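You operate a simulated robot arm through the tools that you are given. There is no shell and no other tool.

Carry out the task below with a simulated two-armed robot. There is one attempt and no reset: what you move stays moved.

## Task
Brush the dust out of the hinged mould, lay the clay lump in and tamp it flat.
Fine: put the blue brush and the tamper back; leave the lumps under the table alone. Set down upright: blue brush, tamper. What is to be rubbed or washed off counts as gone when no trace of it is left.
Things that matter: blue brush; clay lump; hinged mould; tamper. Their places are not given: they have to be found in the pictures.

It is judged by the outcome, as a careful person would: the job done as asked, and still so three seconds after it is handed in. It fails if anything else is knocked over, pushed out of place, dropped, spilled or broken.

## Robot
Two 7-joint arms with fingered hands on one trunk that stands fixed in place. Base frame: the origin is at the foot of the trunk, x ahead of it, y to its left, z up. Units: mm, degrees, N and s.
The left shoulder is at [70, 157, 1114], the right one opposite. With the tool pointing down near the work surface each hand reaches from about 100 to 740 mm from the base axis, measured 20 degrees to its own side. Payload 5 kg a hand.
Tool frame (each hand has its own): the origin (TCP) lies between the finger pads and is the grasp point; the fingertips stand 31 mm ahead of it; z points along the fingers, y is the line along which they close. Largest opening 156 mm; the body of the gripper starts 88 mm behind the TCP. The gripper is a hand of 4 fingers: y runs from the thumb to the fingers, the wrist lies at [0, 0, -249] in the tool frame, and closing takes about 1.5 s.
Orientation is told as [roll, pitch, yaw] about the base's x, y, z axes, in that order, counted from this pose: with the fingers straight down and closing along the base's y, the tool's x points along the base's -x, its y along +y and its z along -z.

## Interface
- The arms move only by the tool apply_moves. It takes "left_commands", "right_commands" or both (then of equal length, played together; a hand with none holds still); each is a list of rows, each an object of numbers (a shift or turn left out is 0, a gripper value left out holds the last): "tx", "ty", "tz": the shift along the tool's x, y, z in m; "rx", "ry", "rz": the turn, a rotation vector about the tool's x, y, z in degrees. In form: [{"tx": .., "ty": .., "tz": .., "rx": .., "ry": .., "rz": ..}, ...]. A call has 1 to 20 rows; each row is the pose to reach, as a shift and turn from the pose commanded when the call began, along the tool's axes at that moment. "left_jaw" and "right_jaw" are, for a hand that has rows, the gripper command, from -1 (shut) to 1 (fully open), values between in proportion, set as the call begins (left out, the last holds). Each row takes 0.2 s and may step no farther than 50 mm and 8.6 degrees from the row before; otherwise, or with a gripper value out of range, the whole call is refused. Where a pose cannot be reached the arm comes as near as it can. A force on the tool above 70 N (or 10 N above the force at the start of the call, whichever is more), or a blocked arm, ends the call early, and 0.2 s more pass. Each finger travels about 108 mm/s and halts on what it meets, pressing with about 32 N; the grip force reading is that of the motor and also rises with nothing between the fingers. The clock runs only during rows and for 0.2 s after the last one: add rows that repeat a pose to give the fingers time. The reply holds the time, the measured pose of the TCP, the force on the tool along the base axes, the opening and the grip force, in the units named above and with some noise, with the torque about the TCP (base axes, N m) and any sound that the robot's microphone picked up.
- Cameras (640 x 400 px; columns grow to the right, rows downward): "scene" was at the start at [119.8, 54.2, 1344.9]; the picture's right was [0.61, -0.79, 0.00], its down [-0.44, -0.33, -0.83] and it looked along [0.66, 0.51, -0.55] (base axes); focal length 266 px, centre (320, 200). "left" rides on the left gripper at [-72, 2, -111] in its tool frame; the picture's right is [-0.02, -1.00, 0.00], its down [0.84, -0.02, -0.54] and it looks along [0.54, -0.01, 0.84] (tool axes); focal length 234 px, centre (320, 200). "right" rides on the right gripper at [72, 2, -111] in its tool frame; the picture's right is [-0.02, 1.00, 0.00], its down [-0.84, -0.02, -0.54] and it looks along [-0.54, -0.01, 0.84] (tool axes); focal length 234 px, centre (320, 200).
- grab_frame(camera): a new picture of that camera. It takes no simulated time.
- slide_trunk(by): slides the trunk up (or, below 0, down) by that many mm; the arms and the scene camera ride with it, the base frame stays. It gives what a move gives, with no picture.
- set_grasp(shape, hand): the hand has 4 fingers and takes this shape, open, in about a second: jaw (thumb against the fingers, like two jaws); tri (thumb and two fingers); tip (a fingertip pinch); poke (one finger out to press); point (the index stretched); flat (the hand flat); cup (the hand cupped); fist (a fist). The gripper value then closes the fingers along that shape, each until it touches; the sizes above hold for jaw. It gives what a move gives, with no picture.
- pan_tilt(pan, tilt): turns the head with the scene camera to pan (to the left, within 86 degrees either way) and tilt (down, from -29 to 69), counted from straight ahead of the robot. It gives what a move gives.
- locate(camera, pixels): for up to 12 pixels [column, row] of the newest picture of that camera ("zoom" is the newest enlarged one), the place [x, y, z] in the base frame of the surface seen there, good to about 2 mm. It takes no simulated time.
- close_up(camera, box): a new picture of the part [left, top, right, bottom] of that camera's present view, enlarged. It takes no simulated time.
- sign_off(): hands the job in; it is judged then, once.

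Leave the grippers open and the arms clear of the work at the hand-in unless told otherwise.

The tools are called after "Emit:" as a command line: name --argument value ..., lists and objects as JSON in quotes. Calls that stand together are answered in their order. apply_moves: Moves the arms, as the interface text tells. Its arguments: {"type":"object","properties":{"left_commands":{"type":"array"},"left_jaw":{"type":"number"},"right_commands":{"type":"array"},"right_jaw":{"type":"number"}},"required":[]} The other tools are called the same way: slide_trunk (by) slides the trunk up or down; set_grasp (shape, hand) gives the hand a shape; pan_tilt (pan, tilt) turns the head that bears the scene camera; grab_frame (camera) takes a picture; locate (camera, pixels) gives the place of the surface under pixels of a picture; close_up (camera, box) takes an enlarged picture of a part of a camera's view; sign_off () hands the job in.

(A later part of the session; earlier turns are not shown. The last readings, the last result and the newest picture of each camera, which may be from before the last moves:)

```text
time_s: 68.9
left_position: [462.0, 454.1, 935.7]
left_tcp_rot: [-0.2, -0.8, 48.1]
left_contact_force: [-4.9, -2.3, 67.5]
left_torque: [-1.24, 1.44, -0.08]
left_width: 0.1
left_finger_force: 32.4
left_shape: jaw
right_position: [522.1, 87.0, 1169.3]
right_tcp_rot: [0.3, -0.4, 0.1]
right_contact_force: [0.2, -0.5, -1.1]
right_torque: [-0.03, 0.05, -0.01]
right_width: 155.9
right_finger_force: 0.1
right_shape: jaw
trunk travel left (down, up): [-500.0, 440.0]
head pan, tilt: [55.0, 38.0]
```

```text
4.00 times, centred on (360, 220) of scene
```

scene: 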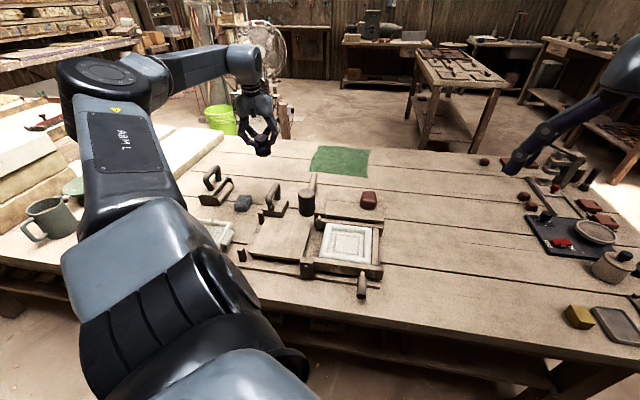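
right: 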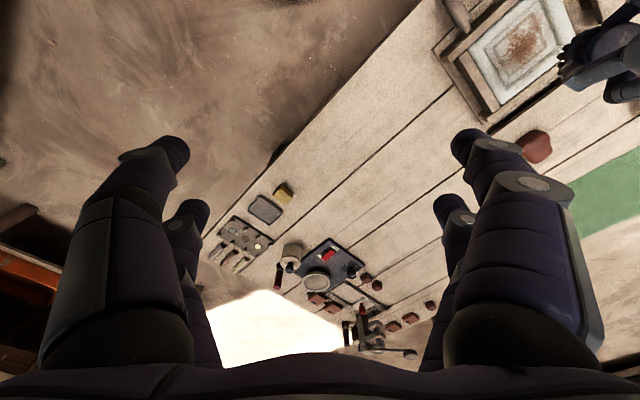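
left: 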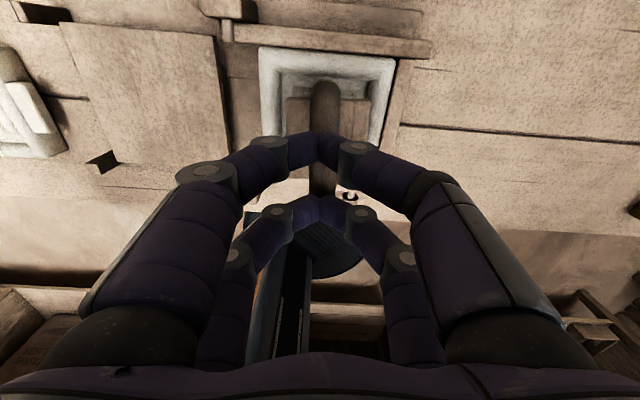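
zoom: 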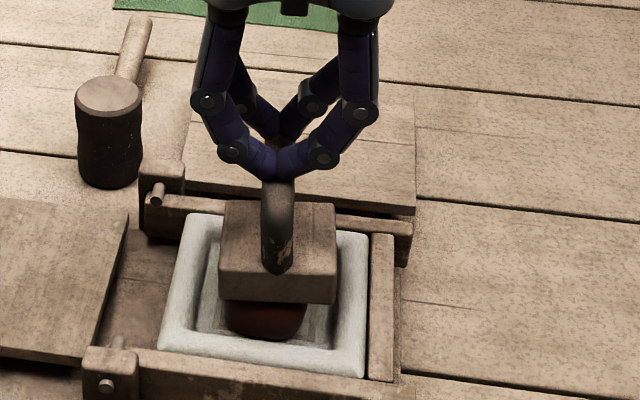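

67 N pressed. Let me see whether the lump gave way.

Emit:
locate --camera "zoom" --pixels '[[222, 265], [335, 270], [230, 210], [330, 215], [222, 292], [332, 300], [278, 195], [240, 320], [290, 325], [265, 335]]'

Emit:
close_up --camera "right" --box '[460, 0, 600, 100]'

```text
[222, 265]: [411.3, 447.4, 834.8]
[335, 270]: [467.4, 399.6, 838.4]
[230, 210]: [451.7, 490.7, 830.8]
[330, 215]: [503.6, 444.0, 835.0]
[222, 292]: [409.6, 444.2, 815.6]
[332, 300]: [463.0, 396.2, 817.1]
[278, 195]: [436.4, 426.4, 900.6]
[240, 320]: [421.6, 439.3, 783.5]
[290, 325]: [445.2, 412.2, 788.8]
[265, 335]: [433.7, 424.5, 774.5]
```

```text
4.00 times, centred on (530, 50) of right
```

zoom: 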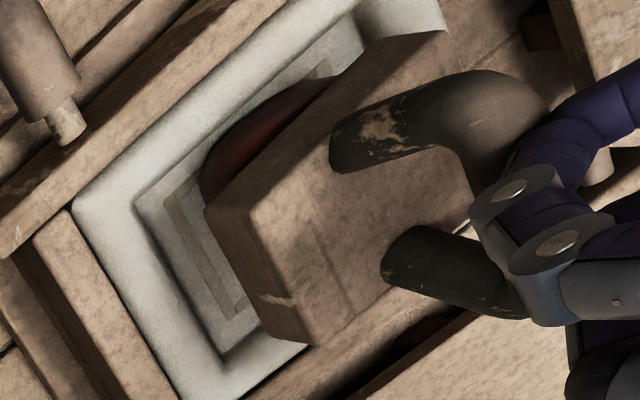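

The block levelled but the clay barely moved (≈37.5 mm thick). Holding the pressure a moment to see whether it creeps.

Emit:
apply_moves --left_commands '[{}, {}, {}, {}, {}, {}, {}, {}, {}, {}]'

Emit:
close_up --camera "scene" --box '[310, 170, 410, 270]'

Emit:
locate --camera "zoom" --pixels '[[222, 265], [335, 270], [230, 210], [330, 215], [278, 195]]'

```text
time_s: 71.1
left_position: [461.2, 453.4, 934.7]
left_tcp_rot: [-0.2, -0.8, 48.0]
left_contact_force: [-6.9, 1.8, 70.8]
left_torque: [-1.12, 1.55, -0.13]
left_width: 0.0
left_finger_force: 32.2
left_shape: jaw
right_position: [522.1, 88.3, 1168.6]
right_tcp_rot: [0.2, -0.4, 0.0]
right_contact_force: [0.8, 0.4, 0.5]
right_torque: [-0.02, 0.03, 0.02]
right_width: 155.9
right_finger_force: 0.0
right_shape: jaw
trunk travel left (down, up): [-500.0, 440.0]
head pan, tilt: [55.0, 38.0]
```

```text
4.00 times, centred on (360, 220) of scene
```

zoom: 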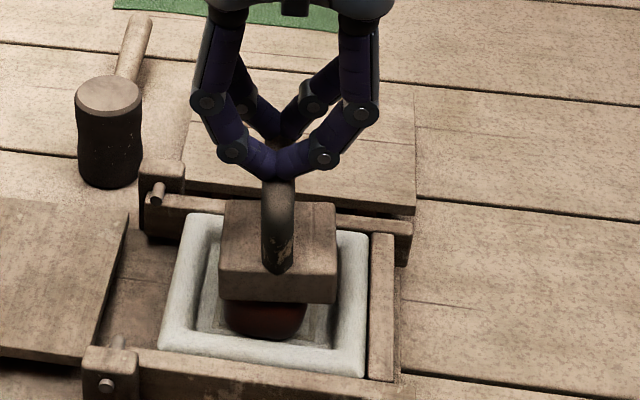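

```text
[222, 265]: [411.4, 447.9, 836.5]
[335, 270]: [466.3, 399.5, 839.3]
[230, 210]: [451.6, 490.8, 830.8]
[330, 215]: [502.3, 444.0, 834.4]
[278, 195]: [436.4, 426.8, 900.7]
```

No creep under steady pressure. Trying actual tamping strokes: lift ~18 mm, press again, twice.

Emit:
apply_moves --left_commands '[{"tz": -0.01}, {"tz": -0.02}, {"tz": -0.01}, {"tz": -0.001}, {"tz": -0.01}, {"tz": -0.02}, {"tz": -0.01}, {"tz": -0.001}]'

Emit:
close_up --camera "scene" --box '[310, 170, 410, 270]'

Emit:
locate --camera "zoom" --pixels '[[222, 265], [335, 270], [230, 210], [330, 215], [278, 195]]'

```text
time_s: 72.9
left_position: [460.9, 456.3, 935.9]
left_tcp_rot: [-0.3, -0.6, 48.1]
left_contact_force: [-3.9, -0.6, 56.4]
left_torque: [-0.94, 1.14, -0.05]
left_width: 0.1
left_finger_force: 32.2
left_shape: jaw
right_position: [521.7, 87.9, 1169.2]
right_tcp_rot: [0.3, -0.4, -0.1]
right_contact_force: [-0.1, 0.5, 0.3]
right_torque: [-0.02, -0.04, 0.01]
right_width: 156.0
right_finger_force: 0.0
right_shape: jaw
trunk travel left (down, up): [-500.0, 440.0]
head pan, tilt: [55.0, 38.0]
```

```text
4.00 times, centred on (360, 220) of scene
```

zoom: 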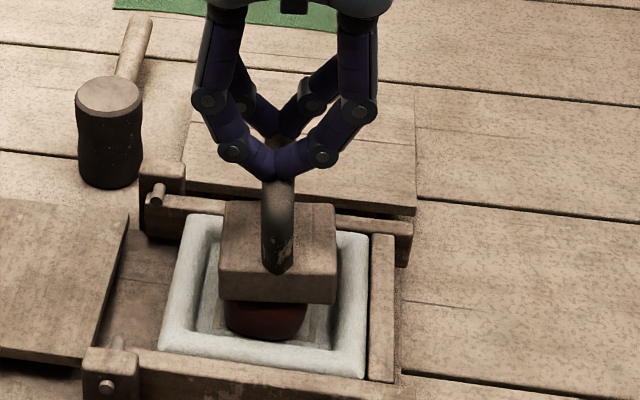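

```text
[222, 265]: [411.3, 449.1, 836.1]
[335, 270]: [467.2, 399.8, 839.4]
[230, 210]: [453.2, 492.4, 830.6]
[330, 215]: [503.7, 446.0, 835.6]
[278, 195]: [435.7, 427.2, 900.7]
```

No change in height. I'll lift off, re-grip the tamper and look at the clay itself.

Emit:
apply_moves --left_commands '[{"tz": -0.02}, {"tz": -0.05}, {"tz": -0.07}]'

Emit:
apply_moves --left_commands '[{}, {}, {}, {}]' --left_jaw -0.3

Emit:
grab_frame --camera "left"

Emit:
close_up --camera "left" --box '[240, 30, 400, 210]'

```text
time_s: 73.7
left_position: [463.4, 459.4, 993.5]
left_tcp_rot: [0.3, 0.0, 48.1]
left_contact_force: [0.7, -0.8, 0.2]
left_torque: [0.0, 0.01, -0.01]
left_width: 0.0
left_finger_force: 32.0
left_shape: jaw
right_position: [526.9, 93.1, 1165.2]
right_tcp_rot: [0.0, -0.3, 0.1]
right_contact_force: [0.7, -0.2, 0.4]
right_torque: [0.01, 0.01, 0.0]
right_width: 155.7
right_finger_force: 0.1
right_shape: jaw
trunk travel left (down, up): [-500.0, 440.0]
head pan, tilt: [55.0, 38.0]
```

```text
time_s: 74.7
left_position: [463.9, 459.0, 995.5]
left_tcp_rot: [0.2, -0.1, 48.0]
left_contact_force: [-0.3, 0.2, 0.5]
left_torque: [-0.01, 0.01, 0.05]
left_width: 54.3
left_finger_force: 0.0
left_shape: jaw
right_position: [527.1, 91.2, 1165.5]
right_tcp_rot: [0.1, 0.0, 0.0]
right_contact_force: [0.9, -0.3, -0.3]
right_torque: [0.02, 0.02, 0.0]
right_width: 155.9
right_finger_force: 0.0
right_shape: jaw
trunk travel left (down, up): [-500.0, 440.0]
head pan, tilt: [55.0, 38.0]
```

```text
taken
```

left: 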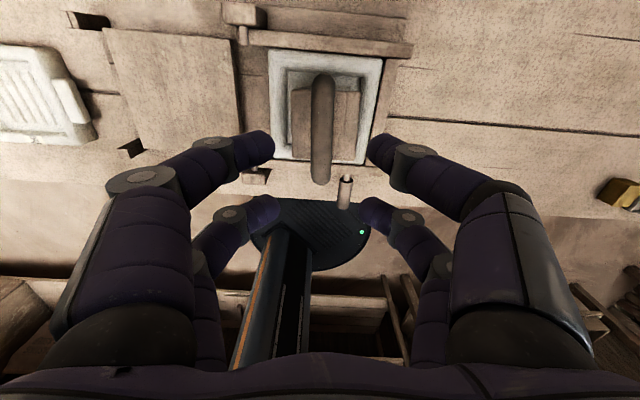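

```text
2.22 times, centred on (320, 120) of left
```

zoom: 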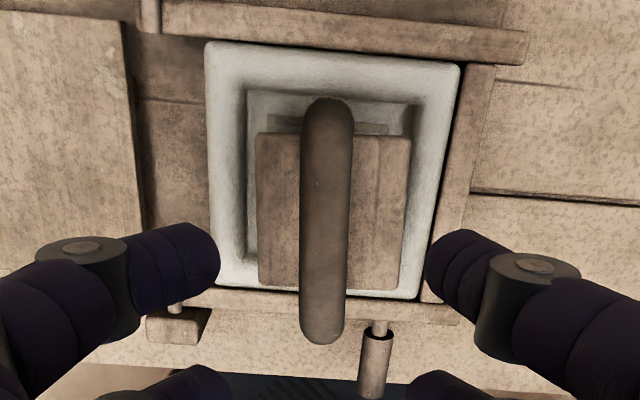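

Emit:
locate --camera "zoom" --pixels '[[327, 110], [326, 160], [325, 220], [323, 280], [322, 330], [303, 220], [347, 220], [262, 140], [265, 275], [405, 145], [393, 280], [280, 100]]'

```text
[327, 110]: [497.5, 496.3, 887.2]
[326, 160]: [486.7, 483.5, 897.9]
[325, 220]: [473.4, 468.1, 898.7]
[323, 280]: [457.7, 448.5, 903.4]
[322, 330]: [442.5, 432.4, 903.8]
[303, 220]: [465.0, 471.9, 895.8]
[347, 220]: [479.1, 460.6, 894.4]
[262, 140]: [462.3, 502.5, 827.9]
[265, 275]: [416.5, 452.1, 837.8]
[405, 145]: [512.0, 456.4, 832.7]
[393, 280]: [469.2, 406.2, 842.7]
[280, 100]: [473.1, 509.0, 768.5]
```

The unpressed tamper leans outward again, so the lump carries it off-centre. Gripping the bar at (467,460), TCP z≈903, to lift it off and look.

Emit:
apply_moves --left_commands '[{"tx": -0.0028, "ty": -0.0016, "tz": 0.03, "rz": -1}, {"tx": -0.0028, "ty": -0.0016, "tz": 0.06, "rz": -1}, {"tx": -0.0028, "ty": -0.0016, "tz": 0.08, "rz": -1}, {"tx": -0.0028, "ty": -0.0016, "tz": 0.092, "rz": -1}, {"tx": -0.0028, "ty": -0.0016, "tz": 0.092, "rz": -1}]'

Emit:
apply_moves --left_commands '[{}, {}, {}, {}, {}]' --left_jaw -1

Emit:
close_up --camera "scene" --box '[310, 170, 410, 270]'

```text
time_s: 75.9
left_position: [465.8, 460.5, 904.5]
left_tcp_rot: [0.2, -0.1, 49.2]
left_contact_force: [0.1, -0.2, -0.3]
left_torque: [-0.01, -0.01, -0.01]
left_width: 54.0
left_finger_force: 0.1
left_shape: jaw
right_position: [526.2, 92.7, 1165.0]
right_tcp_rot: [0.0, -0.1, 0.0]
right_contact_force: [0.1, -0.1, -0.3]
right_torque: [0.01, -0.01, -0.02]
right_width: 155.9
right_finger_force: 0.1
right_shape: jaw
trunk travel left (down, up): [-500.0, 440.0]
head pan, tilt: [55.0, 38.0]
```

```text
time_s: 77.1
left_position: [467.4, 460.0, 903.5]
left_tcp_rot: [0.3, -0.1, 49.1]
left_contact_force: [1.7, 0.4, -3.7]
left_torque: [0.06, -0.01, -0.01]
left_width: 5.1
left_finger_force: 31.8
left_shape: jaw
right_position: [527.5, 92.6, 1164.5]
right_tcp_rot: [-0.1, -0.1, 0.0]
right_contact_force: [0.4, 0.5, 0.0]
right_torque: [-0.03, 0.01, -0.02]
right_width: 155.9
right_finger_force: 0.1
right_shape: jaw
trunk travel left (down, up): [-500.0, 440.0]
head pan, tilt: [55.0, 38.0]
```

```text
4.00 times, centred on (360, 220) of scene
```

zoom: 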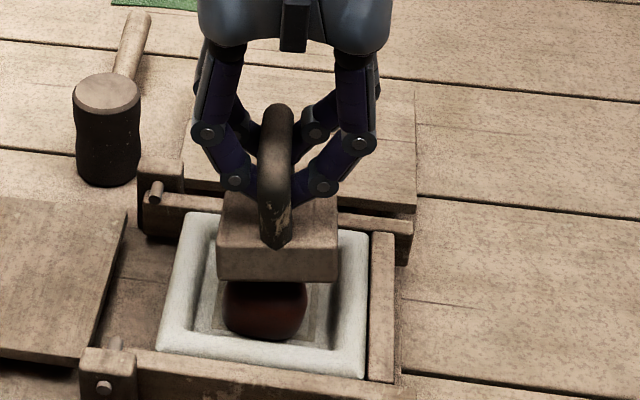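

The tamper is held. Raising it 90 mm and shifting it 80 mm outward to view the clay.

Emit:
apply_moves --left_commands '[{"tz": -0.01}, {"tz": -0.03}, {"tz": -0.06}, {"tz": -0.1}, {"tx": -0.03, "tz": -0.12}, {"tx": -0.07, "tz": -0.12}, {"tx": -0.1, "tz": -0.12}, {"tx": -0.1, "tz": -0.12}]'

Emit:
close_up --camera "scene" --box '[310, 140, 410, 270]'

Emit:
close_up --camera "right" --box '[420, 0, 620, 130]'

Emit:
grab_frame --camera "left"

```text
time_s: 78.9
left_position: [532.0, 534.5, 1024.9]
left_tcp_rot: [0.1, -0.1, 49.1]
left_contact_force: [0.4, 0.4, -3.3]
left_torque: [0.02, -0.01, 0.0]
left_width: 4.9
left_finger_force: 31.9
left_shape: jaw
right_position: [527.3, 93.3, 1165.3]
right_tcp_rot: [0.0, -0.1, 0.0]
right_contact_force: [1.1, 0.2, -0.3]
right_torque: [-0.02, -0.02, 0.04]
right_width: 155.8
right_finger_force: 0.1
right_shape: jaw
trunk travel left (down, up): [-500.0, 440.0]
head pan, tilt: [55.0, 38.0]
```

```text
3.08 times, centred on (360, 205) of scene
```

zoom: 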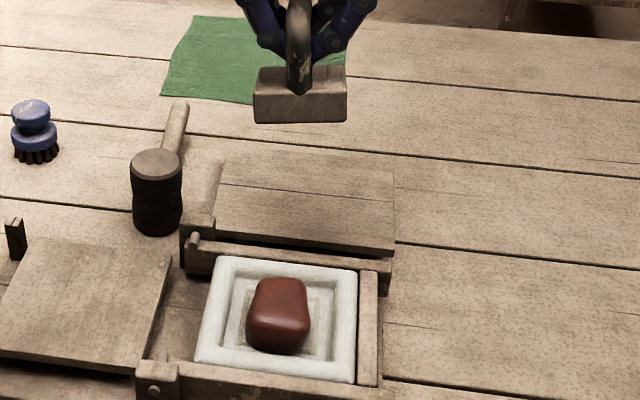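

```text
3.08 times, centred on (520, 65) of right
```

zoom: 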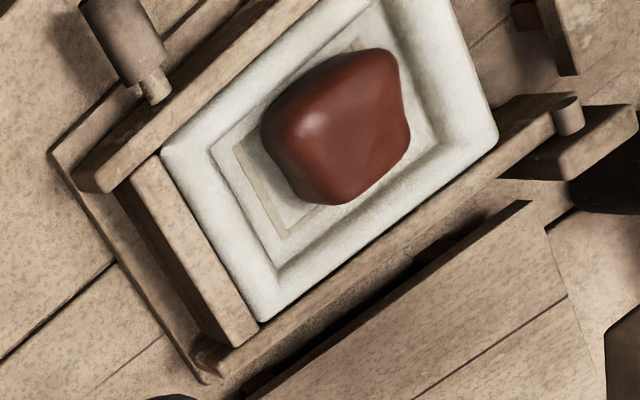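

```text
taken
```

left: 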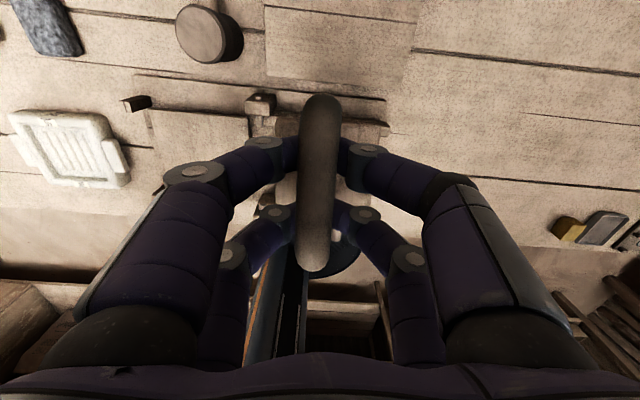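

The lump is still whole. Measuring its top surface.

Emit:
close_up --camera "scene" --box '[325, 205, 395, 275]'

Emit:
locate --camera "zoom" --pixels '[[210, 180], [180, 200], [240, 200], [210, 160], [210, 220], [170, 215], [250, 215], [160, 250], [255, 265], [210, 290], [175, 150], [240, 150]]'

```text
5.71 times, centred on (360, 240) of scene
```

zoom: 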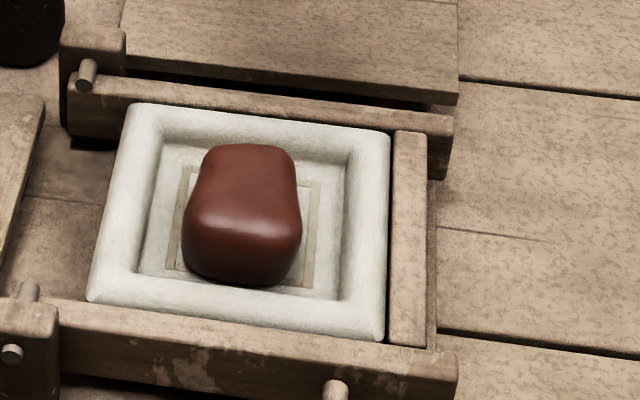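

```text
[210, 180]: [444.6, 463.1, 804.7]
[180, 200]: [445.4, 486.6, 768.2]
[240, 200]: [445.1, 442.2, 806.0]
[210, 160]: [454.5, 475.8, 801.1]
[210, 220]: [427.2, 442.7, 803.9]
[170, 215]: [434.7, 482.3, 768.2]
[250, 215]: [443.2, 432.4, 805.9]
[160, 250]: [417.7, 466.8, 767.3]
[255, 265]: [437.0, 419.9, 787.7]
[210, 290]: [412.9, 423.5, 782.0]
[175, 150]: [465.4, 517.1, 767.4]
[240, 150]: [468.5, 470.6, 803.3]
```

Its top is at ≈805 and its centre ≈(448,452), about 11 mm too near the robot. My presses never lifted the tamper off the clay; I'd like a firmer pinch so I can tamp with real strokes. First I set the tamper down on free table right of the mould, ≈(610,335). Moving there.

Emit:
apply_moves --left_commands '[{"tx": 0.0166, "ty": -0.0316, "tz": 0.004}, {"tx": 0.0332, "ty": -0.0632, "tz": 0.008}, {"tx": 0.0499, "ty": -0.0949, "tz": 0.012}, {"tx": 0.0665, "ty": -0.1265, "tz": 0.016}, {"tx": 0.0831, "ty": -0.1581, "tz": 0.02}, {"tx": 0.0997, "ty": -0.1897, "tz": 0.025}, {"tx": 0.0997, "ty": -0.1897, "tz": 0.025}]'

Emit:
pan_tilt --pan 38 --tilt 44

Emit:
grab_frame --camera "scene"

Emit:
grab_frame --camera "left"

```text
time_s: 80.5
left_position: [608.7, 335.0, 998.8]
left_tcp_rot: [0.2, -0.1, 49.1]
left_contact_force: [-0.2, 0.6, -3.9]
left_torque: [-0.02, 0.0, -0.02]
left_width: 4.8
left_finger_force: 32.6
left_shape: jaw
right_position: [525.6, 94.0, 1164.3]
right_tcp_rot: [0.1, 0.0, 0.0]
right_contact_force: [-0.1, 0.1, 0.1]
right_torque: [-0.02, 0.0, 0.0]
right_width: 155.9
right_finger_force: 0.1
right_shape: jaw
trunk travel left (down, up): [-500.0, 440.0]
head pan, tilt: [55.0, 38.0]
```

```text
time_s: 81.3
left_position: [610.0, 335.2, 998.4]
left_tcp_rot: [0.2, -0.1, 49.1]
left_contact_force: [0.2, 0.3, -3.3]
left_torque: [0.03, 0.0, -0.02]
left_width: 4.9
left_finger_force: 31.7
left_shape: jaw
right_position: [527.3, 92.2, 1164.9]
right_tcp_rot: [0.0, -0.2, 0.0]
right_contact_force: [0.5, 0.3, 0.8]
right_torque: [0.03, 0.01, -0.01]
right_width: 155.9
right_finger_force: 0.1
right_shape: jaw
trunk travel left (down, up): [-500.0, 440.0]
head pan, tilt: [38.0, 44.0]
```

```text
taken
```

scene: 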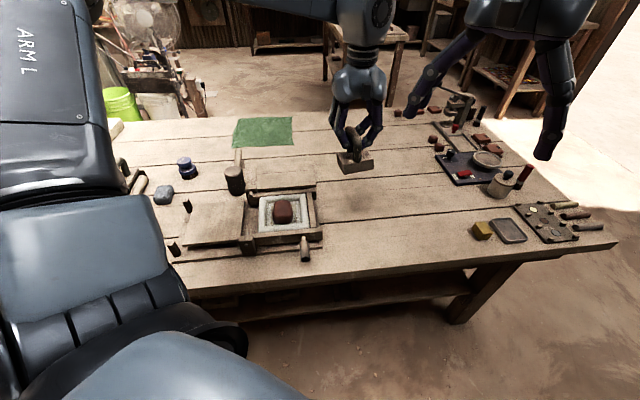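

```text
taken
```

left: 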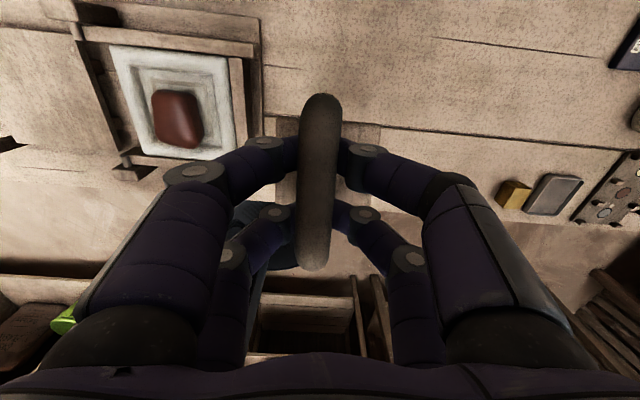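

Free table below. Measuring the hanging tamper.

Emit:
close_up --camera "scene" --box '[320, 90, 400, 190]'

Emit:
locate --camera "zoom" --pixels '[[75, 260], [205, 240], [100, 300], [90, 335], [215, 300], [215, 265], [150, 165], [140, 320]]'

Emit:
locate --camera "left" --pixels '[[320, 110], [320, 180], [314, 250], [285, 130], [285, 190], [370, 135], [365, 190]]'

```text
4.00 times, centred on (360, 140) of scene
```

zoom: 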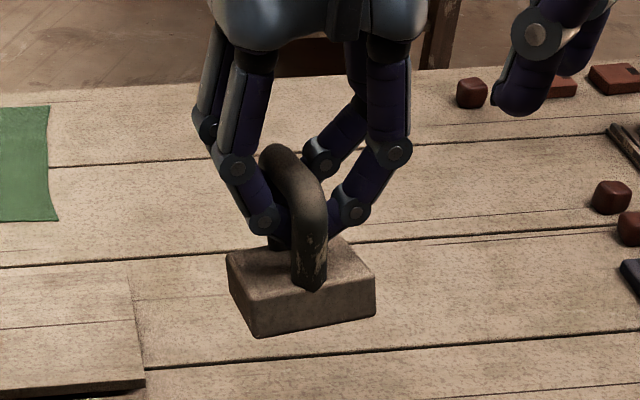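

```text
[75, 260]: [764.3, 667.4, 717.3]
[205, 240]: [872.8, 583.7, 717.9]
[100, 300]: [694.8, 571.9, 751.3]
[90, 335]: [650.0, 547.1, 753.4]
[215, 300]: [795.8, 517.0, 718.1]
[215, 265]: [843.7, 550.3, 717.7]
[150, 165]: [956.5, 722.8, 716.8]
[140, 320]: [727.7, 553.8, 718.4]
```

```text
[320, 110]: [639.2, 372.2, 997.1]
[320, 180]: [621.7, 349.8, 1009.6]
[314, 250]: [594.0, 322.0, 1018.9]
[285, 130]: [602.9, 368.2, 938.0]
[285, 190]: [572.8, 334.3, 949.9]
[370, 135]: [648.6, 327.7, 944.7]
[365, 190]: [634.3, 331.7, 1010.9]
```

The tamper hangs with its near side ~15° high. Tilting the tool −14° to level it, then checking.

Emit:
apply_moves --left_commands '[{"ry": -4}, {"ry": -9}, {"ry": -14}, {"ry": -14}]'

Emit:
grab_frame --camera "left"

Emit:
locate --camera "left" --pixels '[[320, 110], [320, 180], [314, 250], [285, 130], [280, 145], [285, 190], [370, 135], [375, 145]]'

Emit:
close_up --camera "scene" --box '[320, 90, 400, 190]'

Emit:
locate --camera "zoom" --pixels '[[240, 270], [260, 310], [300, 305], [360, 300], [370, 280], [350, 250]]'

```text
time_s: 82.3
left_position: [609.4, 334.9, 999.0]
left_tcp_rot: [0.3, -14.1, 48.9]
left_contact_force: [0.0, -0.3, -4.0]
left_torque: [-0.03, -0.01, 0.01]
left_width: 4.8
left_finger_force: 32.1
left_shape: jaw
right_position: [528.2, 92.1, 1165.2]
right_tcp_rot: [-0.1, -0.1, 0.0]
right_contact_force: [0.0, 0.3, 1.2]
right_torque: [0.01, 0.0, 0.02]
right_width: 155.9
right_finger_force: 0.0
right_shape: jaw
trunk travel left (down, up): [-500.0, 440.0]
head pan, tilt: [38.0, 44.0]
```

```text
taken
```

left: 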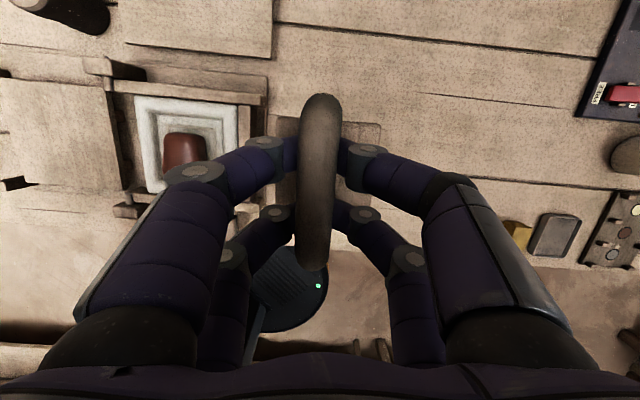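

```text
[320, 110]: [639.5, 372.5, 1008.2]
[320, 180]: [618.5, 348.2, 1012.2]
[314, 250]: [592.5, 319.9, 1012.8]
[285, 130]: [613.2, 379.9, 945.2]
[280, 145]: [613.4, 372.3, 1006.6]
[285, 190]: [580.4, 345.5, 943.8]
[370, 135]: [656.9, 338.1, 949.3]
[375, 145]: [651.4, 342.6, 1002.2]
```

```text
4.00 times, centred on (360, 140) of scene
```

zoom: 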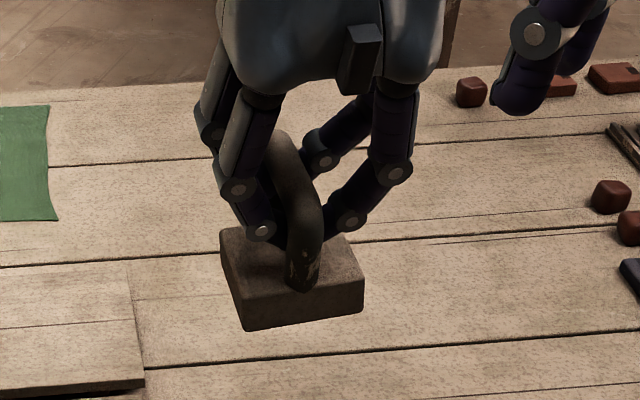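

```text
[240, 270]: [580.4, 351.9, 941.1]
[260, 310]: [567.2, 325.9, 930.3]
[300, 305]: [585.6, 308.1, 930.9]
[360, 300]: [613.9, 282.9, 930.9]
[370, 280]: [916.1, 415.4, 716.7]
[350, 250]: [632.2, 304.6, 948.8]
```

Level fore-aft now. Lowering 190 mm toward the table.

Emit:
apply_moves --left_commands '[{"tx": 0.0115, "tz": 0.046}, {"tx": 0.023, "tz": 0.0922}, {"tx": 0.0345, "tz": 0.1383}, {"tx": 0.0424, "tz": 0.17}, {"tx": 0.046, "tz": 0.1844}, {"tx": 0.046, "tz": 0.1844}]'

Emit:
close_up --camera "scene" --box '[310, 110, 400, 220]'

```text
time_s: 83.7
left_position: [609.9, 335.9, 810.2]
left_tcp_rot: [0.3, -14.1, 48.9]
left_contact_force: [-0.1, -1.0, -4.6]
left_torque: [0.0, 0.02, -0.01]
left_width: 4.6
left_finger_force: 32.2
left_shape: jaw
right_position: [526.1, 91.4, 1165.2]
right_tcp_rot: [0.0, -0.1, 0.1]
right_contact_force: [-1.1, 0.2, 0.4]
right_torque: [-0.02, 0.0, -0.02]
right_width: 155.8
right_finger_force: 0.1
right_shape: jaw
trunk travel left (down, up): [-500.0, 440.0]
head pan, tilt: [38.0, 44.0]
```

```text
3.64 times, centred on (355, 165) of scene
```

zoom: 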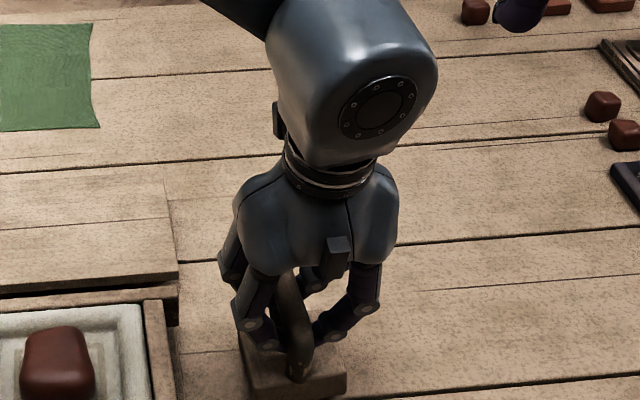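

Slowly down until it touches.

Emit:
apply_moves --left_commands '[{"tx": 0.001, "tz": 0.004}, {"tx": 0.0017, "tz": 0.007}, {"tx": 0.0024, "tz": 0.01}, {"tx": 0.0024, "tz": 0.01}]'

```text
time_s: 84.7
left_position: [610.9, 333.8, 801.9]
left_tcp_rot: [-0.1, -14.4, 48.9]
left_contact_force: [8.7, -0.9, 22.5]
left_torque: [0.42, 0.26, -0.09]
left_width: 5.2
left_finger_force: 32.4
left_shape: jaw
right_position: [526.5, 90.5, 1165.8]
right_tcp_rot: [0.0, -0.1, 0.1]
right_contact_force: [0.3, 0.3, -0.3]
right_torque: [0.02, 0.01, 0.01]
right_width: 156.0
right_finger_force: 0.1
right_shape: jaw
trunk travel left (down, up): [-500.0, 440.0]
head pan, tilt: [38.0, 44.0]
```

It stands on the table. Opening to 55 mm and rising straight up out of the loop.

Emit:
apply_moves --left_commands '[{"tz": -0.002}, {"tz": -0.002}, {"tz": -0.002}, {"tz": -0.002}]' --left_jaw -0.3

Emit:
close_up --camera "scene" --box '[310, 110, 400, 220]'

Emit:
grab_frame --camera "left"

```text
time_s: 85.7
left_position: [608.9, 335.7, 800.4]
left_tcp_rot: [0.1, -14.1, 49.0]
left_contact_force: [-0.8, -0.5, 1.1]
left_torque: [0.01, 0.01, -0.02]
left_width: 54.2
left_finger_force: 0.2
left_shape: jaw
right_position: [527.1, 91.7, 1164.8]
right_tcp_rot: [0.0, -0.2, 0.0]
right_contact_force: [0.2, 0.3, -0.1]
right_torque: [0.0, 0.02, -0.01]
right_width: 156.0
right_finger_force: 0.0
right_shape: jaw
trunk travel left (down, up): [-500.0, 440.0]
head pan, tilt: [38.0, 44.0]
```

```text
3.64 times, centred on (355, 165) of scene
```

zoom: 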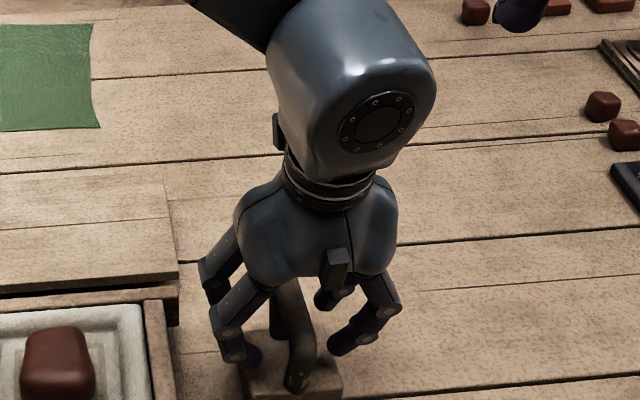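

```text
taken
```

left: 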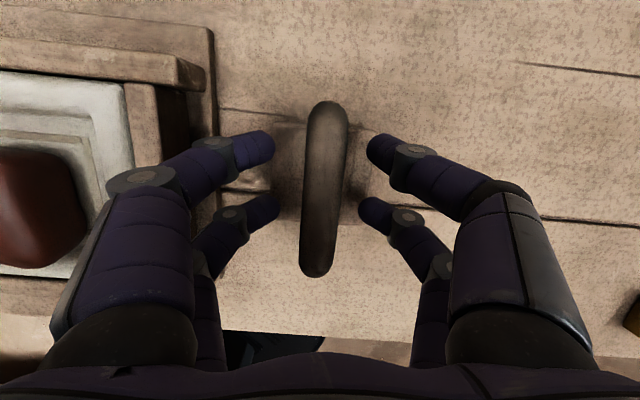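

Rising vertically 130 mm.

Emit:
apply_moves --left_commands '[{"tx": -0.005, "tz": -0.02}, {"tx": -0.0145, "tz": -0.058}, {"tx": -0.0242, "tz": -0.097}, {"tx": -0.0315, "tz": -0.126}, {"tx": -0.0315, "tz": -0.126, "ry": 7}, {"tx": -0.0315, "tz": -0.126, "ry": 14}]'

Emit:
grab_frame --camera "left"

Emit:
close_up --camera "scene" --box '[310, 130, 410, 240]'

```text
time_s: 87.1
left_position: [609.8, 334.6, 930.7]
left_tcp_rot: [0.0, 0.0, 49.1]
left_contact_force: [0.1, 1.0, -0.2]
left_torque: [-0.01, 0.0, 0.0]
left_width: 54.0
left_finger_force: 0.1
left_shape: jaw
right_position: [527.6, 94.0, 1165.1]
right_tcp_rot: [0.0, -0.1, 0.0]
right_contact_force: [-0.5, 0.4, -0.3]
right_torque: [0.03, 0.0, 0.0]
right_width: 156.0
right_finger_force: 0.0
right_shape: jaw
trunk travel left (down, up): [-500.0, 440.0]
head pan, tilt: [38.0, 44.0]
```

```text
taken
```

left: 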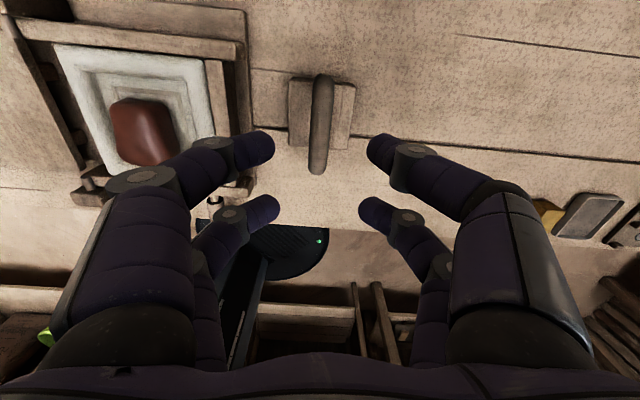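

```text
3.64 times, centred on (360, 185) of scene
```

zoom: 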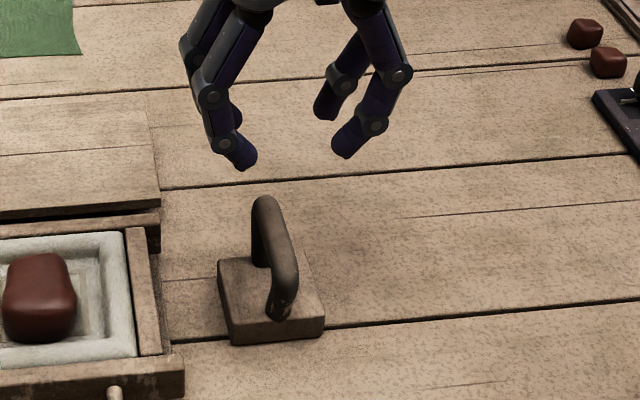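

Tamper stands safely. Now measuring the lump from this view.

Emit:
close_up --camera "left" --box '[50, 30, 230, 190]'

Emit:
locate --camera "zoom" --pixels '[[215, 170], [290, 170], [425, 260], [420, 330], [290, 325], [215, 240], [320, 250], [370, 180], [250, 200], [380, 300], [240, 300], [180, 80]]'

```text
2.50 times, centred on (140, 110) of left
```

zoom: 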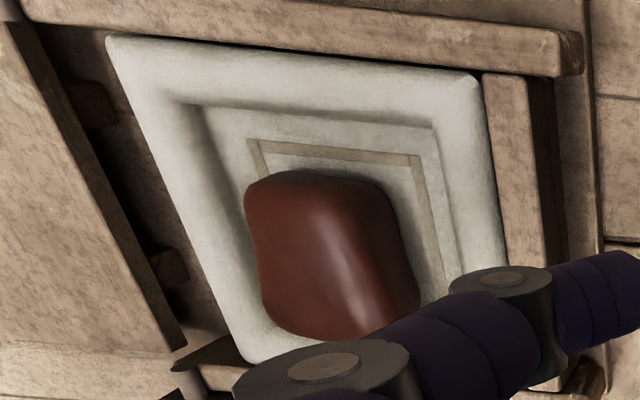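

```text
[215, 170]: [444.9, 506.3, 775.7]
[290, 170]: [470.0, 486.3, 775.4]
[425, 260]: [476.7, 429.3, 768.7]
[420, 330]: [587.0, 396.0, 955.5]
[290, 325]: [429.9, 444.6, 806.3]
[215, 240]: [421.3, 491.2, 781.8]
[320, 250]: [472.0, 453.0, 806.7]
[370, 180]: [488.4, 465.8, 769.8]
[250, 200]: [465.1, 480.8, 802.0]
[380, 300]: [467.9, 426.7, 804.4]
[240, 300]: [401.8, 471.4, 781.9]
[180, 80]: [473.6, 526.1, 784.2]
```

Moving the hand above the mould to see the lump squarely.

Emit:
apply_moves --left_commands '[{"tx": 0.0013, "ty": 0.038, "tz": -0.02, "rz": 1}, {"tx": 0.0026, "ty": 0.0766, "tz": -0.03, "rz": 2}, {"tx": 0.0038, "ty": 0.1148, "tz": -0.03, "rz": 3}, {"tx": 0.005, "ty": 0.1531, "tz": -0.03, "rz": 4}, {"tx": 0.0064, "ty": 0.1914, "tz": -0.03, "rz": 4}, {"tx": 0.0064, "ty": 0.1914, "tz": -0.03, "rz": 4}]'

Emit:
close_up --camera "left" --box '[240, 30, 400, 190]'

```text
time_s: 88.5
left_position: [460.7, 455.8, 962.1]
left_tcp_rot: [0.3, -0.2, 45.0]
left_contact_force: [0.2, 0.0, 0.3]
left_torque: [0.0, 0.01, -0.03]
left_width: 54.5
left_finger_force: 0.1
left_shape: jaw
right_position: [527.2, 91.2, 1164.1]
right_tcp_rot: [0.0, -0.1, 0.0]
right_contact_force: [0.4, 0.1, 0.8]
right_torque: [0.01, 0.03, -0.04]
right_width: 155.6
right_finger_force: 0.0
right_shape: jaw
trunk travel left (down, up): [-500.0, 440.0]
head pan, tilt: [38.0, 44.0]
```

```text
2.50 times, centred on (320, 110) of left
```

zoom: 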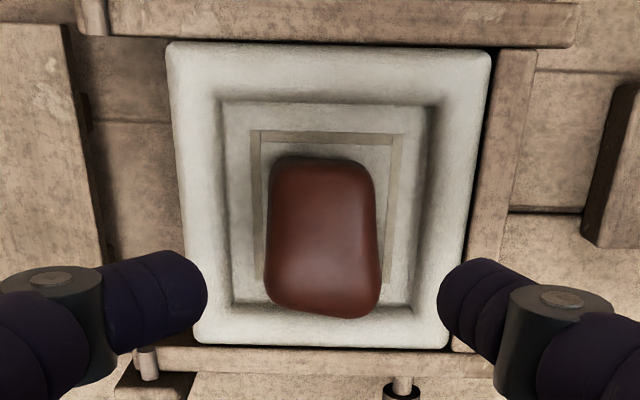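

Emit:
locate --camera "zoom" --pixels '[[320, 230], [320, 165], [320, 305], [270, 230], [372, 230], [285, 165], [365, 170], [272, 295], [375, 300], [320, 200], [320, 270], [240, 110]]'

```text
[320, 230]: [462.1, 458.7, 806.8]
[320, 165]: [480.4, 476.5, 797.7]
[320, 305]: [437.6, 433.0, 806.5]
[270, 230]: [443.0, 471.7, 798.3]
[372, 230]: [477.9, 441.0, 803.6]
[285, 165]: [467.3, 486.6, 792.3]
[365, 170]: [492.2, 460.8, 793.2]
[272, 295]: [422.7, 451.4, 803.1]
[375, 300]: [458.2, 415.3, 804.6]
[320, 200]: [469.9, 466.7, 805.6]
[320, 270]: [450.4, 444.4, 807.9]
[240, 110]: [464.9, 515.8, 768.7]
```

The lump is in fact centred (≈460,453.5) and undeformed (top ≈807). So I'll tamp with the tamper held, using a pinch slightly above the bar's mid-line so it can take more push. Going back to the tamper.

Emit:
apply_moves --left_commands '[{"tx": -0.0045, "ty": -0.0382, "rz": -1}, {"tx": -0.009, "ty": -0.0764, "rz": -2}, {"tx": -0.0136, "ty": -0.1145, "rz": -3}, {"tx": -0.0181, "ty": -0.1527, "rz": -3}, {"tx": -0.0226, "ty": -0.1909, "rz": -3}, {"tx": -0.0226, "ty": -0.1909, "rz": -3}]'

Emit:
close_up --camera "left" --box '[240, 50, 400, 190]'

Emit:
locate --camera "zoom" --pixels '[[320, 100], [320, 150], [320, 200], [320, 250], [320, 300], [300, 200], [340, 200], [230, 110], [400, 110], [240, 250], [390, 250]]'

```text
time_s: 89.9
left_position: [612.2, 338.1, 961.9]
left_tcp_rot: [0.1, 0.0, 48.1]
left_contact_force: [0.8, 1.1, -0.3]
left_torque: [-0.04, 0.0, 0.0]
left_width: 54.6
left_finger_force: 0.0
left_shape: jaw
right_position: [525.8, 93.3, 1165.5]
right_tcp_rot: [0.1, -0.1, -0.1]
right_contact_force: [0.1, 0.4, 0.5]
right_torque: [-0.03, -0.02, -0.02]
right_width: 155.9
right_finger_force: 0.0
right_shape: jaw
trunk travel left (down, up): [-500.0, 440.0]
head pan, tilt: [38.0, 44.0]
```

```text
2.86 times, centred on (320, 120) of left
```

zoom: 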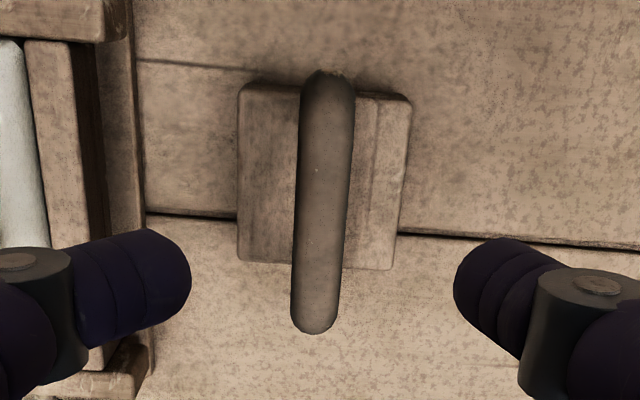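

```text
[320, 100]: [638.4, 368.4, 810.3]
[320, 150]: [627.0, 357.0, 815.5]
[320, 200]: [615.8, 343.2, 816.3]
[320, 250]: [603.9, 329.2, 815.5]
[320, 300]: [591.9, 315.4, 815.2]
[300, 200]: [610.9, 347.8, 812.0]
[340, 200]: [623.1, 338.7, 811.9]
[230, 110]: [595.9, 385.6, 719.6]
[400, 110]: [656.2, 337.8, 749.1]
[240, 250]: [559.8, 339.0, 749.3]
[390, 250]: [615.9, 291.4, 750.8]
```

Bar centre ≈(615.5,342), direction 45.5°, top 816. Descending to TCP z≈830 and closing.

Emit:
apply_moves --left_commands '[{"tx": -0.0051, "ty": 0.0001, "tz": 0.04, "rz": 2.6}, {"tx": -0.0051, "ty": 0.0001, "tz": 0.08, "rz": 2.6}, {"tx": -0.0051, "ty": 0.0001, "tz": 0.115, "rz": 2.6}, {"tx": -0.0051, "ty": 0.0001, "tz": 0.131, "rz": 2.6}, {"tx": -0.0051, "ty": 0.0001, "tz": 0.131, "rz": 2.6}]'

Emit:
apply_moves --left_commands '[{}, {}, {}, {}, {}]' --left_jaw -1

Emit:
grab_frame --camera "left"

Emit:
close_up --camera "scene" --box '[310, 130, 410, 240]'

```text
time_s: 91.1
left_position: [614.9, 340.6, 829.0]
left_tcp_rot: [0.1, -0.1, 45.5]
left_contact_force: [-0.5, 0.6, 0.4]
left_torque: [-0.02, 0.0, -0.01]
left_width: 54.7
left_finger_force: 0.0
left_shape: jaw
right_position: [525.7, 92.1, 1164.8]
right_tcp_rot: [0.0, -0.1, 0.0]
right_contact_force: [1.0, 0.4, -0.2]
right_torque: [0.02, -0.01, 0.0]
right_width: 155.8
right_finger_force: 0.2
right_shape: jaw
trunk travel left (down, up): [-500.0, 440.0]
head pan, tilt: [38.0, 44.0]
```

```text
time_s: 92.3
left_position: [615.5, 340.5, 828.4]
left_tcp_rot: [0.2, -0.1, 45.5]
left_contact_force: [-0.1, -0.9, -0.3]
left_torque: [0.02, -0.05, -0.02]
left_width: 14.6
left_finger_force: 31.7
left_shape: jaw
right_position: [527.5, 91.9, 1165.1]
right_tcp_rot: [0.0, -0.1, 0.1]
right_contact_force: [0.2, 0.6, -0.4]
right_torque: [-0.02, -0.01, -0.01]
right_width: 156.0
right_finger_force: 0.1
right_shape: jaw
trunk travel left (down, up): [-500.0, 440.0]
head pan, tilt: [38.0, 44.0]
```

```text
taken
```

left: 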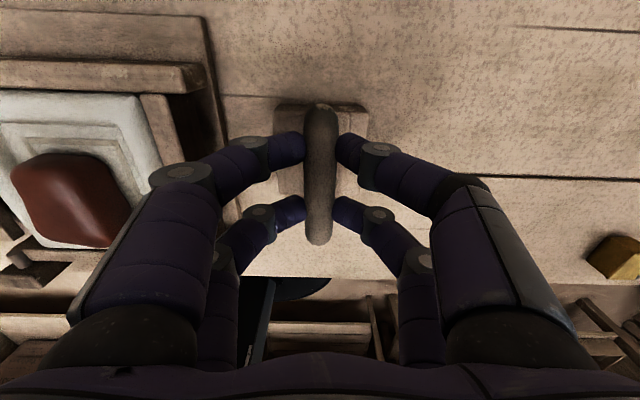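

```text
3.64 times, centred on (360, 185) of scene
```

zoom: 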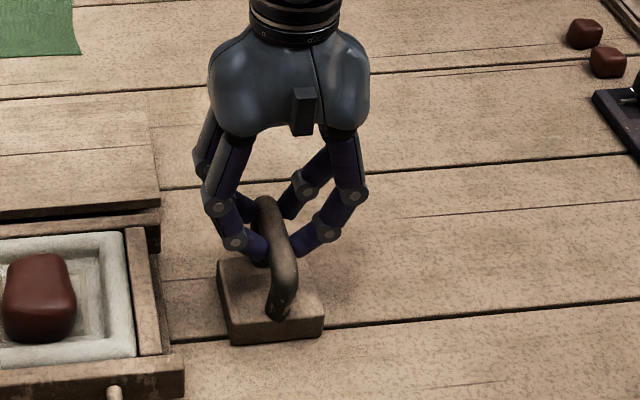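

Pinched (14.6 mm, above mid-line). Testing on the table how much push it bears: press 4 mm.

Emit:
apply_moves --left_commands '[{"tz": 0.002}, {"tz": 0.004}, {"tz": 0.004}]'

Emit:
apply_moves --left_commands '[{"tz": 0.002}, {"tz": 0.004}, {"tz": 0.004}]'

```text
time_s: 93.1
left_position: [615.2, 341.3, 827.8]
left_tcp_rot: [0.0, -0.4, 45.4]
left_contact_force: [0.3, 3.2, 15.5]
left_torque: [0.14, -0.04, 0.01]
left_width: 14.9
left_finger_force: 31.9
left_shape: jaw
right_position: [525.2, 92.4, 1165.8]
right_tcp_rot: [0.0, -0.2, 0.0]
right_contact_force: [0.4, 0.4, -0.4]
right_torque: [-0.01, 0.04, 0.03]
right_width: 156.0
right_finger_force: 0.0
right_shape: jaw
trunk travel left (down, up): [-500.0, 440.0]
head pan, tilt: [38.0, 44.0]
```

```text
time_s: 93.9
left_position: [615.2, 340.5, 827.2]
left_tcp_rot: [-0.1, -0.5, 45.5]
left_contact_force: [6.2, 10.5, 42.1]
left_torque: [0.27, -0.13, -0.11]
left_width: 15.6
left_finger_force: 31.6
left_shape: jaw
right_position: [522.4, 90.3, 1167.7]
right_tcp_rot: [0.1, -0.2, 0.0]
right_contact_force: [-0.4, 0.4, 0.6]
right_torque: [-0.01, -0.01, -0.01]
right_width: 155.8
right_finger_force: 0.1
right_shape: jaw
trunk travel left (down, up): [-500.0, 440.0]
head pan, tilt: [38.0, 44.0]
```

It bears 42 N. Lifting it now.

Emit:
apply_moves --left_commands '[{"tz": -0.008}, {"tz": -0.015}, {"tz": -0.04}, {"tz": -0.08}, {"tz": -0.12}, {"tz": -0.14}, {"tz": -0.14}]'

Emit:
grab_frame --camera "left"

Emit:
locate --camera "left" --pixels '[[320, 115], [320, 170], [320, 230], [282, 110], [285, 120], [285, 185], [355, 112], [355, 185]]'

```text
time_s: 95.5
left_position: [615.1, 341.3, 961.6]
left_tcp_rot: [0.2, 0.0, 45.5]
left_contact_force: [0.3, -0.4, -3.1]
left_torque: [0.01, -0.04, -0.01]
left_width: 15.3
left_finger_force: 32.4
left_shape: jaw
right_position: [527.8, 92.1, 1164.9]
right_tcp_rot: [0.1, 0.0, 0.0]
right_contact_force: [-0.7, 0.4, 0.9]
right_torque: [0.02, -0.04, -0.05]
right_width: 156.0
right_finger_force: 0.0
right_shape: jaw
trunk travel left (down, up): [-500.0, 440.0]
head pan, tilt: [38.0, 44.0]
```

```text
taken
```

left: 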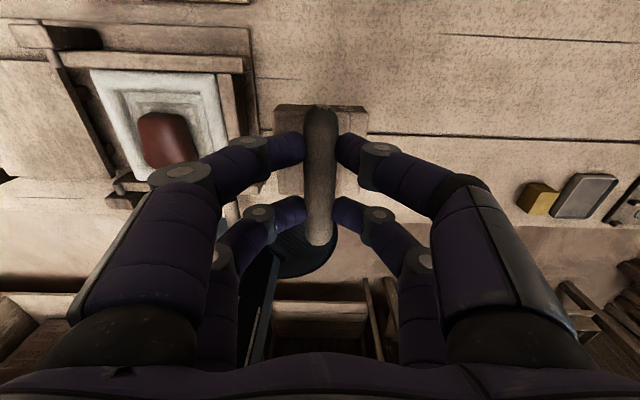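

```text
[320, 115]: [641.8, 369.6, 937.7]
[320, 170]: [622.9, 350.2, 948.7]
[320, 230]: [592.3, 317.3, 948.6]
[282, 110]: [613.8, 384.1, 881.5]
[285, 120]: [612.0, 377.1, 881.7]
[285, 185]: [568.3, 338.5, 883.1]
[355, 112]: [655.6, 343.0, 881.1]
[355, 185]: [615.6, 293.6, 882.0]
```

Level. Carrying it back over the mould.

Emit:
apply_moves --left_commands '[{"tx": 0.0057, "ty": 0.038}, {"tx": 0.0115, "ty": 0.076}, {"tx": 0.0172, "ty": 0.1139}, {"tx": 0.023, "ty": 0.1519}, {"tx": 0.0287, "ty": 0.1899, "rz": 0.5}, {"tx": 0.0287, "ty": 0.1899, "rz": 0.5}]'

Emit:
grab_frame --camera "left"

Emit:
locate --camera "left" --pixels '[[278, 108], [364, 110], [281, 190], [285, 120], [285, 185], [355, 112], [355, 187], [320, 170]]'

```text
time_s: 96.9
left_position: [459.9, 452.8, 961.6]
left_tcp_rot: [0.3, 0.0, 44.9]
left_contact_force: [0.5, 0.1, -3.7]
left_torque: [0.03, -0.02, -0.01]
left_width: 15.2
left_finger_force: 32.3
left_shape: jaw
right_position: [527.3, 92.0, 1164.2]
right_tcp_rot: [0.0, -0.1, 0.0]
right_contact_force: [1.1, 1.1, -0.9]
right_torque: [0.01, 0.01, 0.02]
right_width: 155.6
right_finger_force: 0.0
right_shape: jaw
trunk travel left (down, up): [-500.0, 440.0]
head pan, tilt: [38.0, 44.0]
```

```text
taken
```

left: 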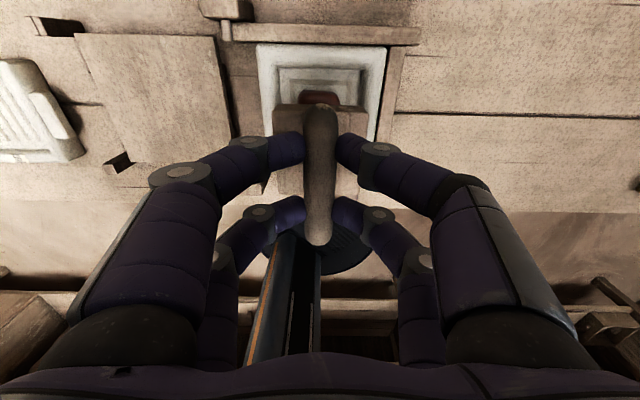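

```text
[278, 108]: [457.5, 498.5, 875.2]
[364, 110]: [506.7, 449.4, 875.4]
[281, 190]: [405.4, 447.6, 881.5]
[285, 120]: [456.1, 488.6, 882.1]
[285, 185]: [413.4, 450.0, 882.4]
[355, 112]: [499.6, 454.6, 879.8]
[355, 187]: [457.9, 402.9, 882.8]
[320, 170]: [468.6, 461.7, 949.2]
```

Block centre ≈(457,449), so I shift 7 mm outward and go down to 8 mm above the clay.

Emit:
apply_moves --left_commands '[{"tx": -0.007, "tz": 0.012}, {"tx": -0.007, "tz": 0.025}, {"tx": -0.007, "tz": 0.037}, {"tx": -0.007, "tz": 0.037}]'

Emit:
apply_moves --left_commands '[{"tz": 0.006}, {"tz": 0.013}, {"tz": 0.013}, {"tz": 0.005}, {"tz": 0}]'

Emit:
close_up --camera "scene" --box '[230, 150, 330, 260]'

```text
time_s: 97.9
left_position: [464.1, 457.5, 923.3]
left_tcp_rot: [0.1, -0.1, 45.0]
left_contact_force: [-1.0, 0.7, -2.2]
left_torque: [0.01, 0.0, -0.02]
left_width: 15.0
left_finger_force: 31.7
left_shape: jaw
right_position: [527.4, 92.9, 1165.0]
right_tcp_rot: [0.1, -0.2, 0.1]
right_contact_force: [-0.6, 0.6, 0.1]
right_torque: [-0.02, -0.01, 0.03]
right_width: 156.1
right_finger_force: 0.1
right_shape: jaw
trunk travel left (down, up): [-500.0, 440.0]
head pan, tilt: [38.0, 44.0]
```

```text
time_s: 99.1
left_position: [464.2, 458.1, 924.0]
left_tcp_rot: [0.1, 0.1, 44.9]
left_contact_force: [0.2, 0.8, -3.4]
left_torque: [0.02, -0.06, -0.01]
left_width: 15.1
left_finger_force: 31.4
left_shape: jaw
right_position: [527.3, 92.8, 1165.1]
right_tcp_rot: [0.0, -0.2, -0.1]
right_contact_force: [0.3, -0.5, 1.2]
right_torque: [0.01, -0.03, -0.01]
right_width: 156.1
right_finger_force: 0.0
right_shape: jaw
trunk travel left (down, up): [-500.0, 440.0]
head pan, tilt: [38.0, 44.0]
```

```text
3.64 times, centred on (280, 205) of scene
```

zoom: 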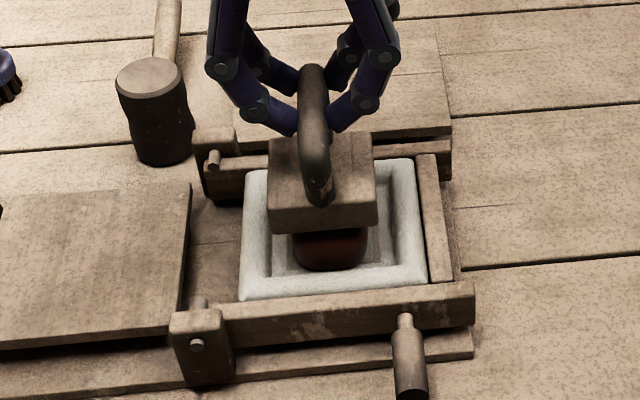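

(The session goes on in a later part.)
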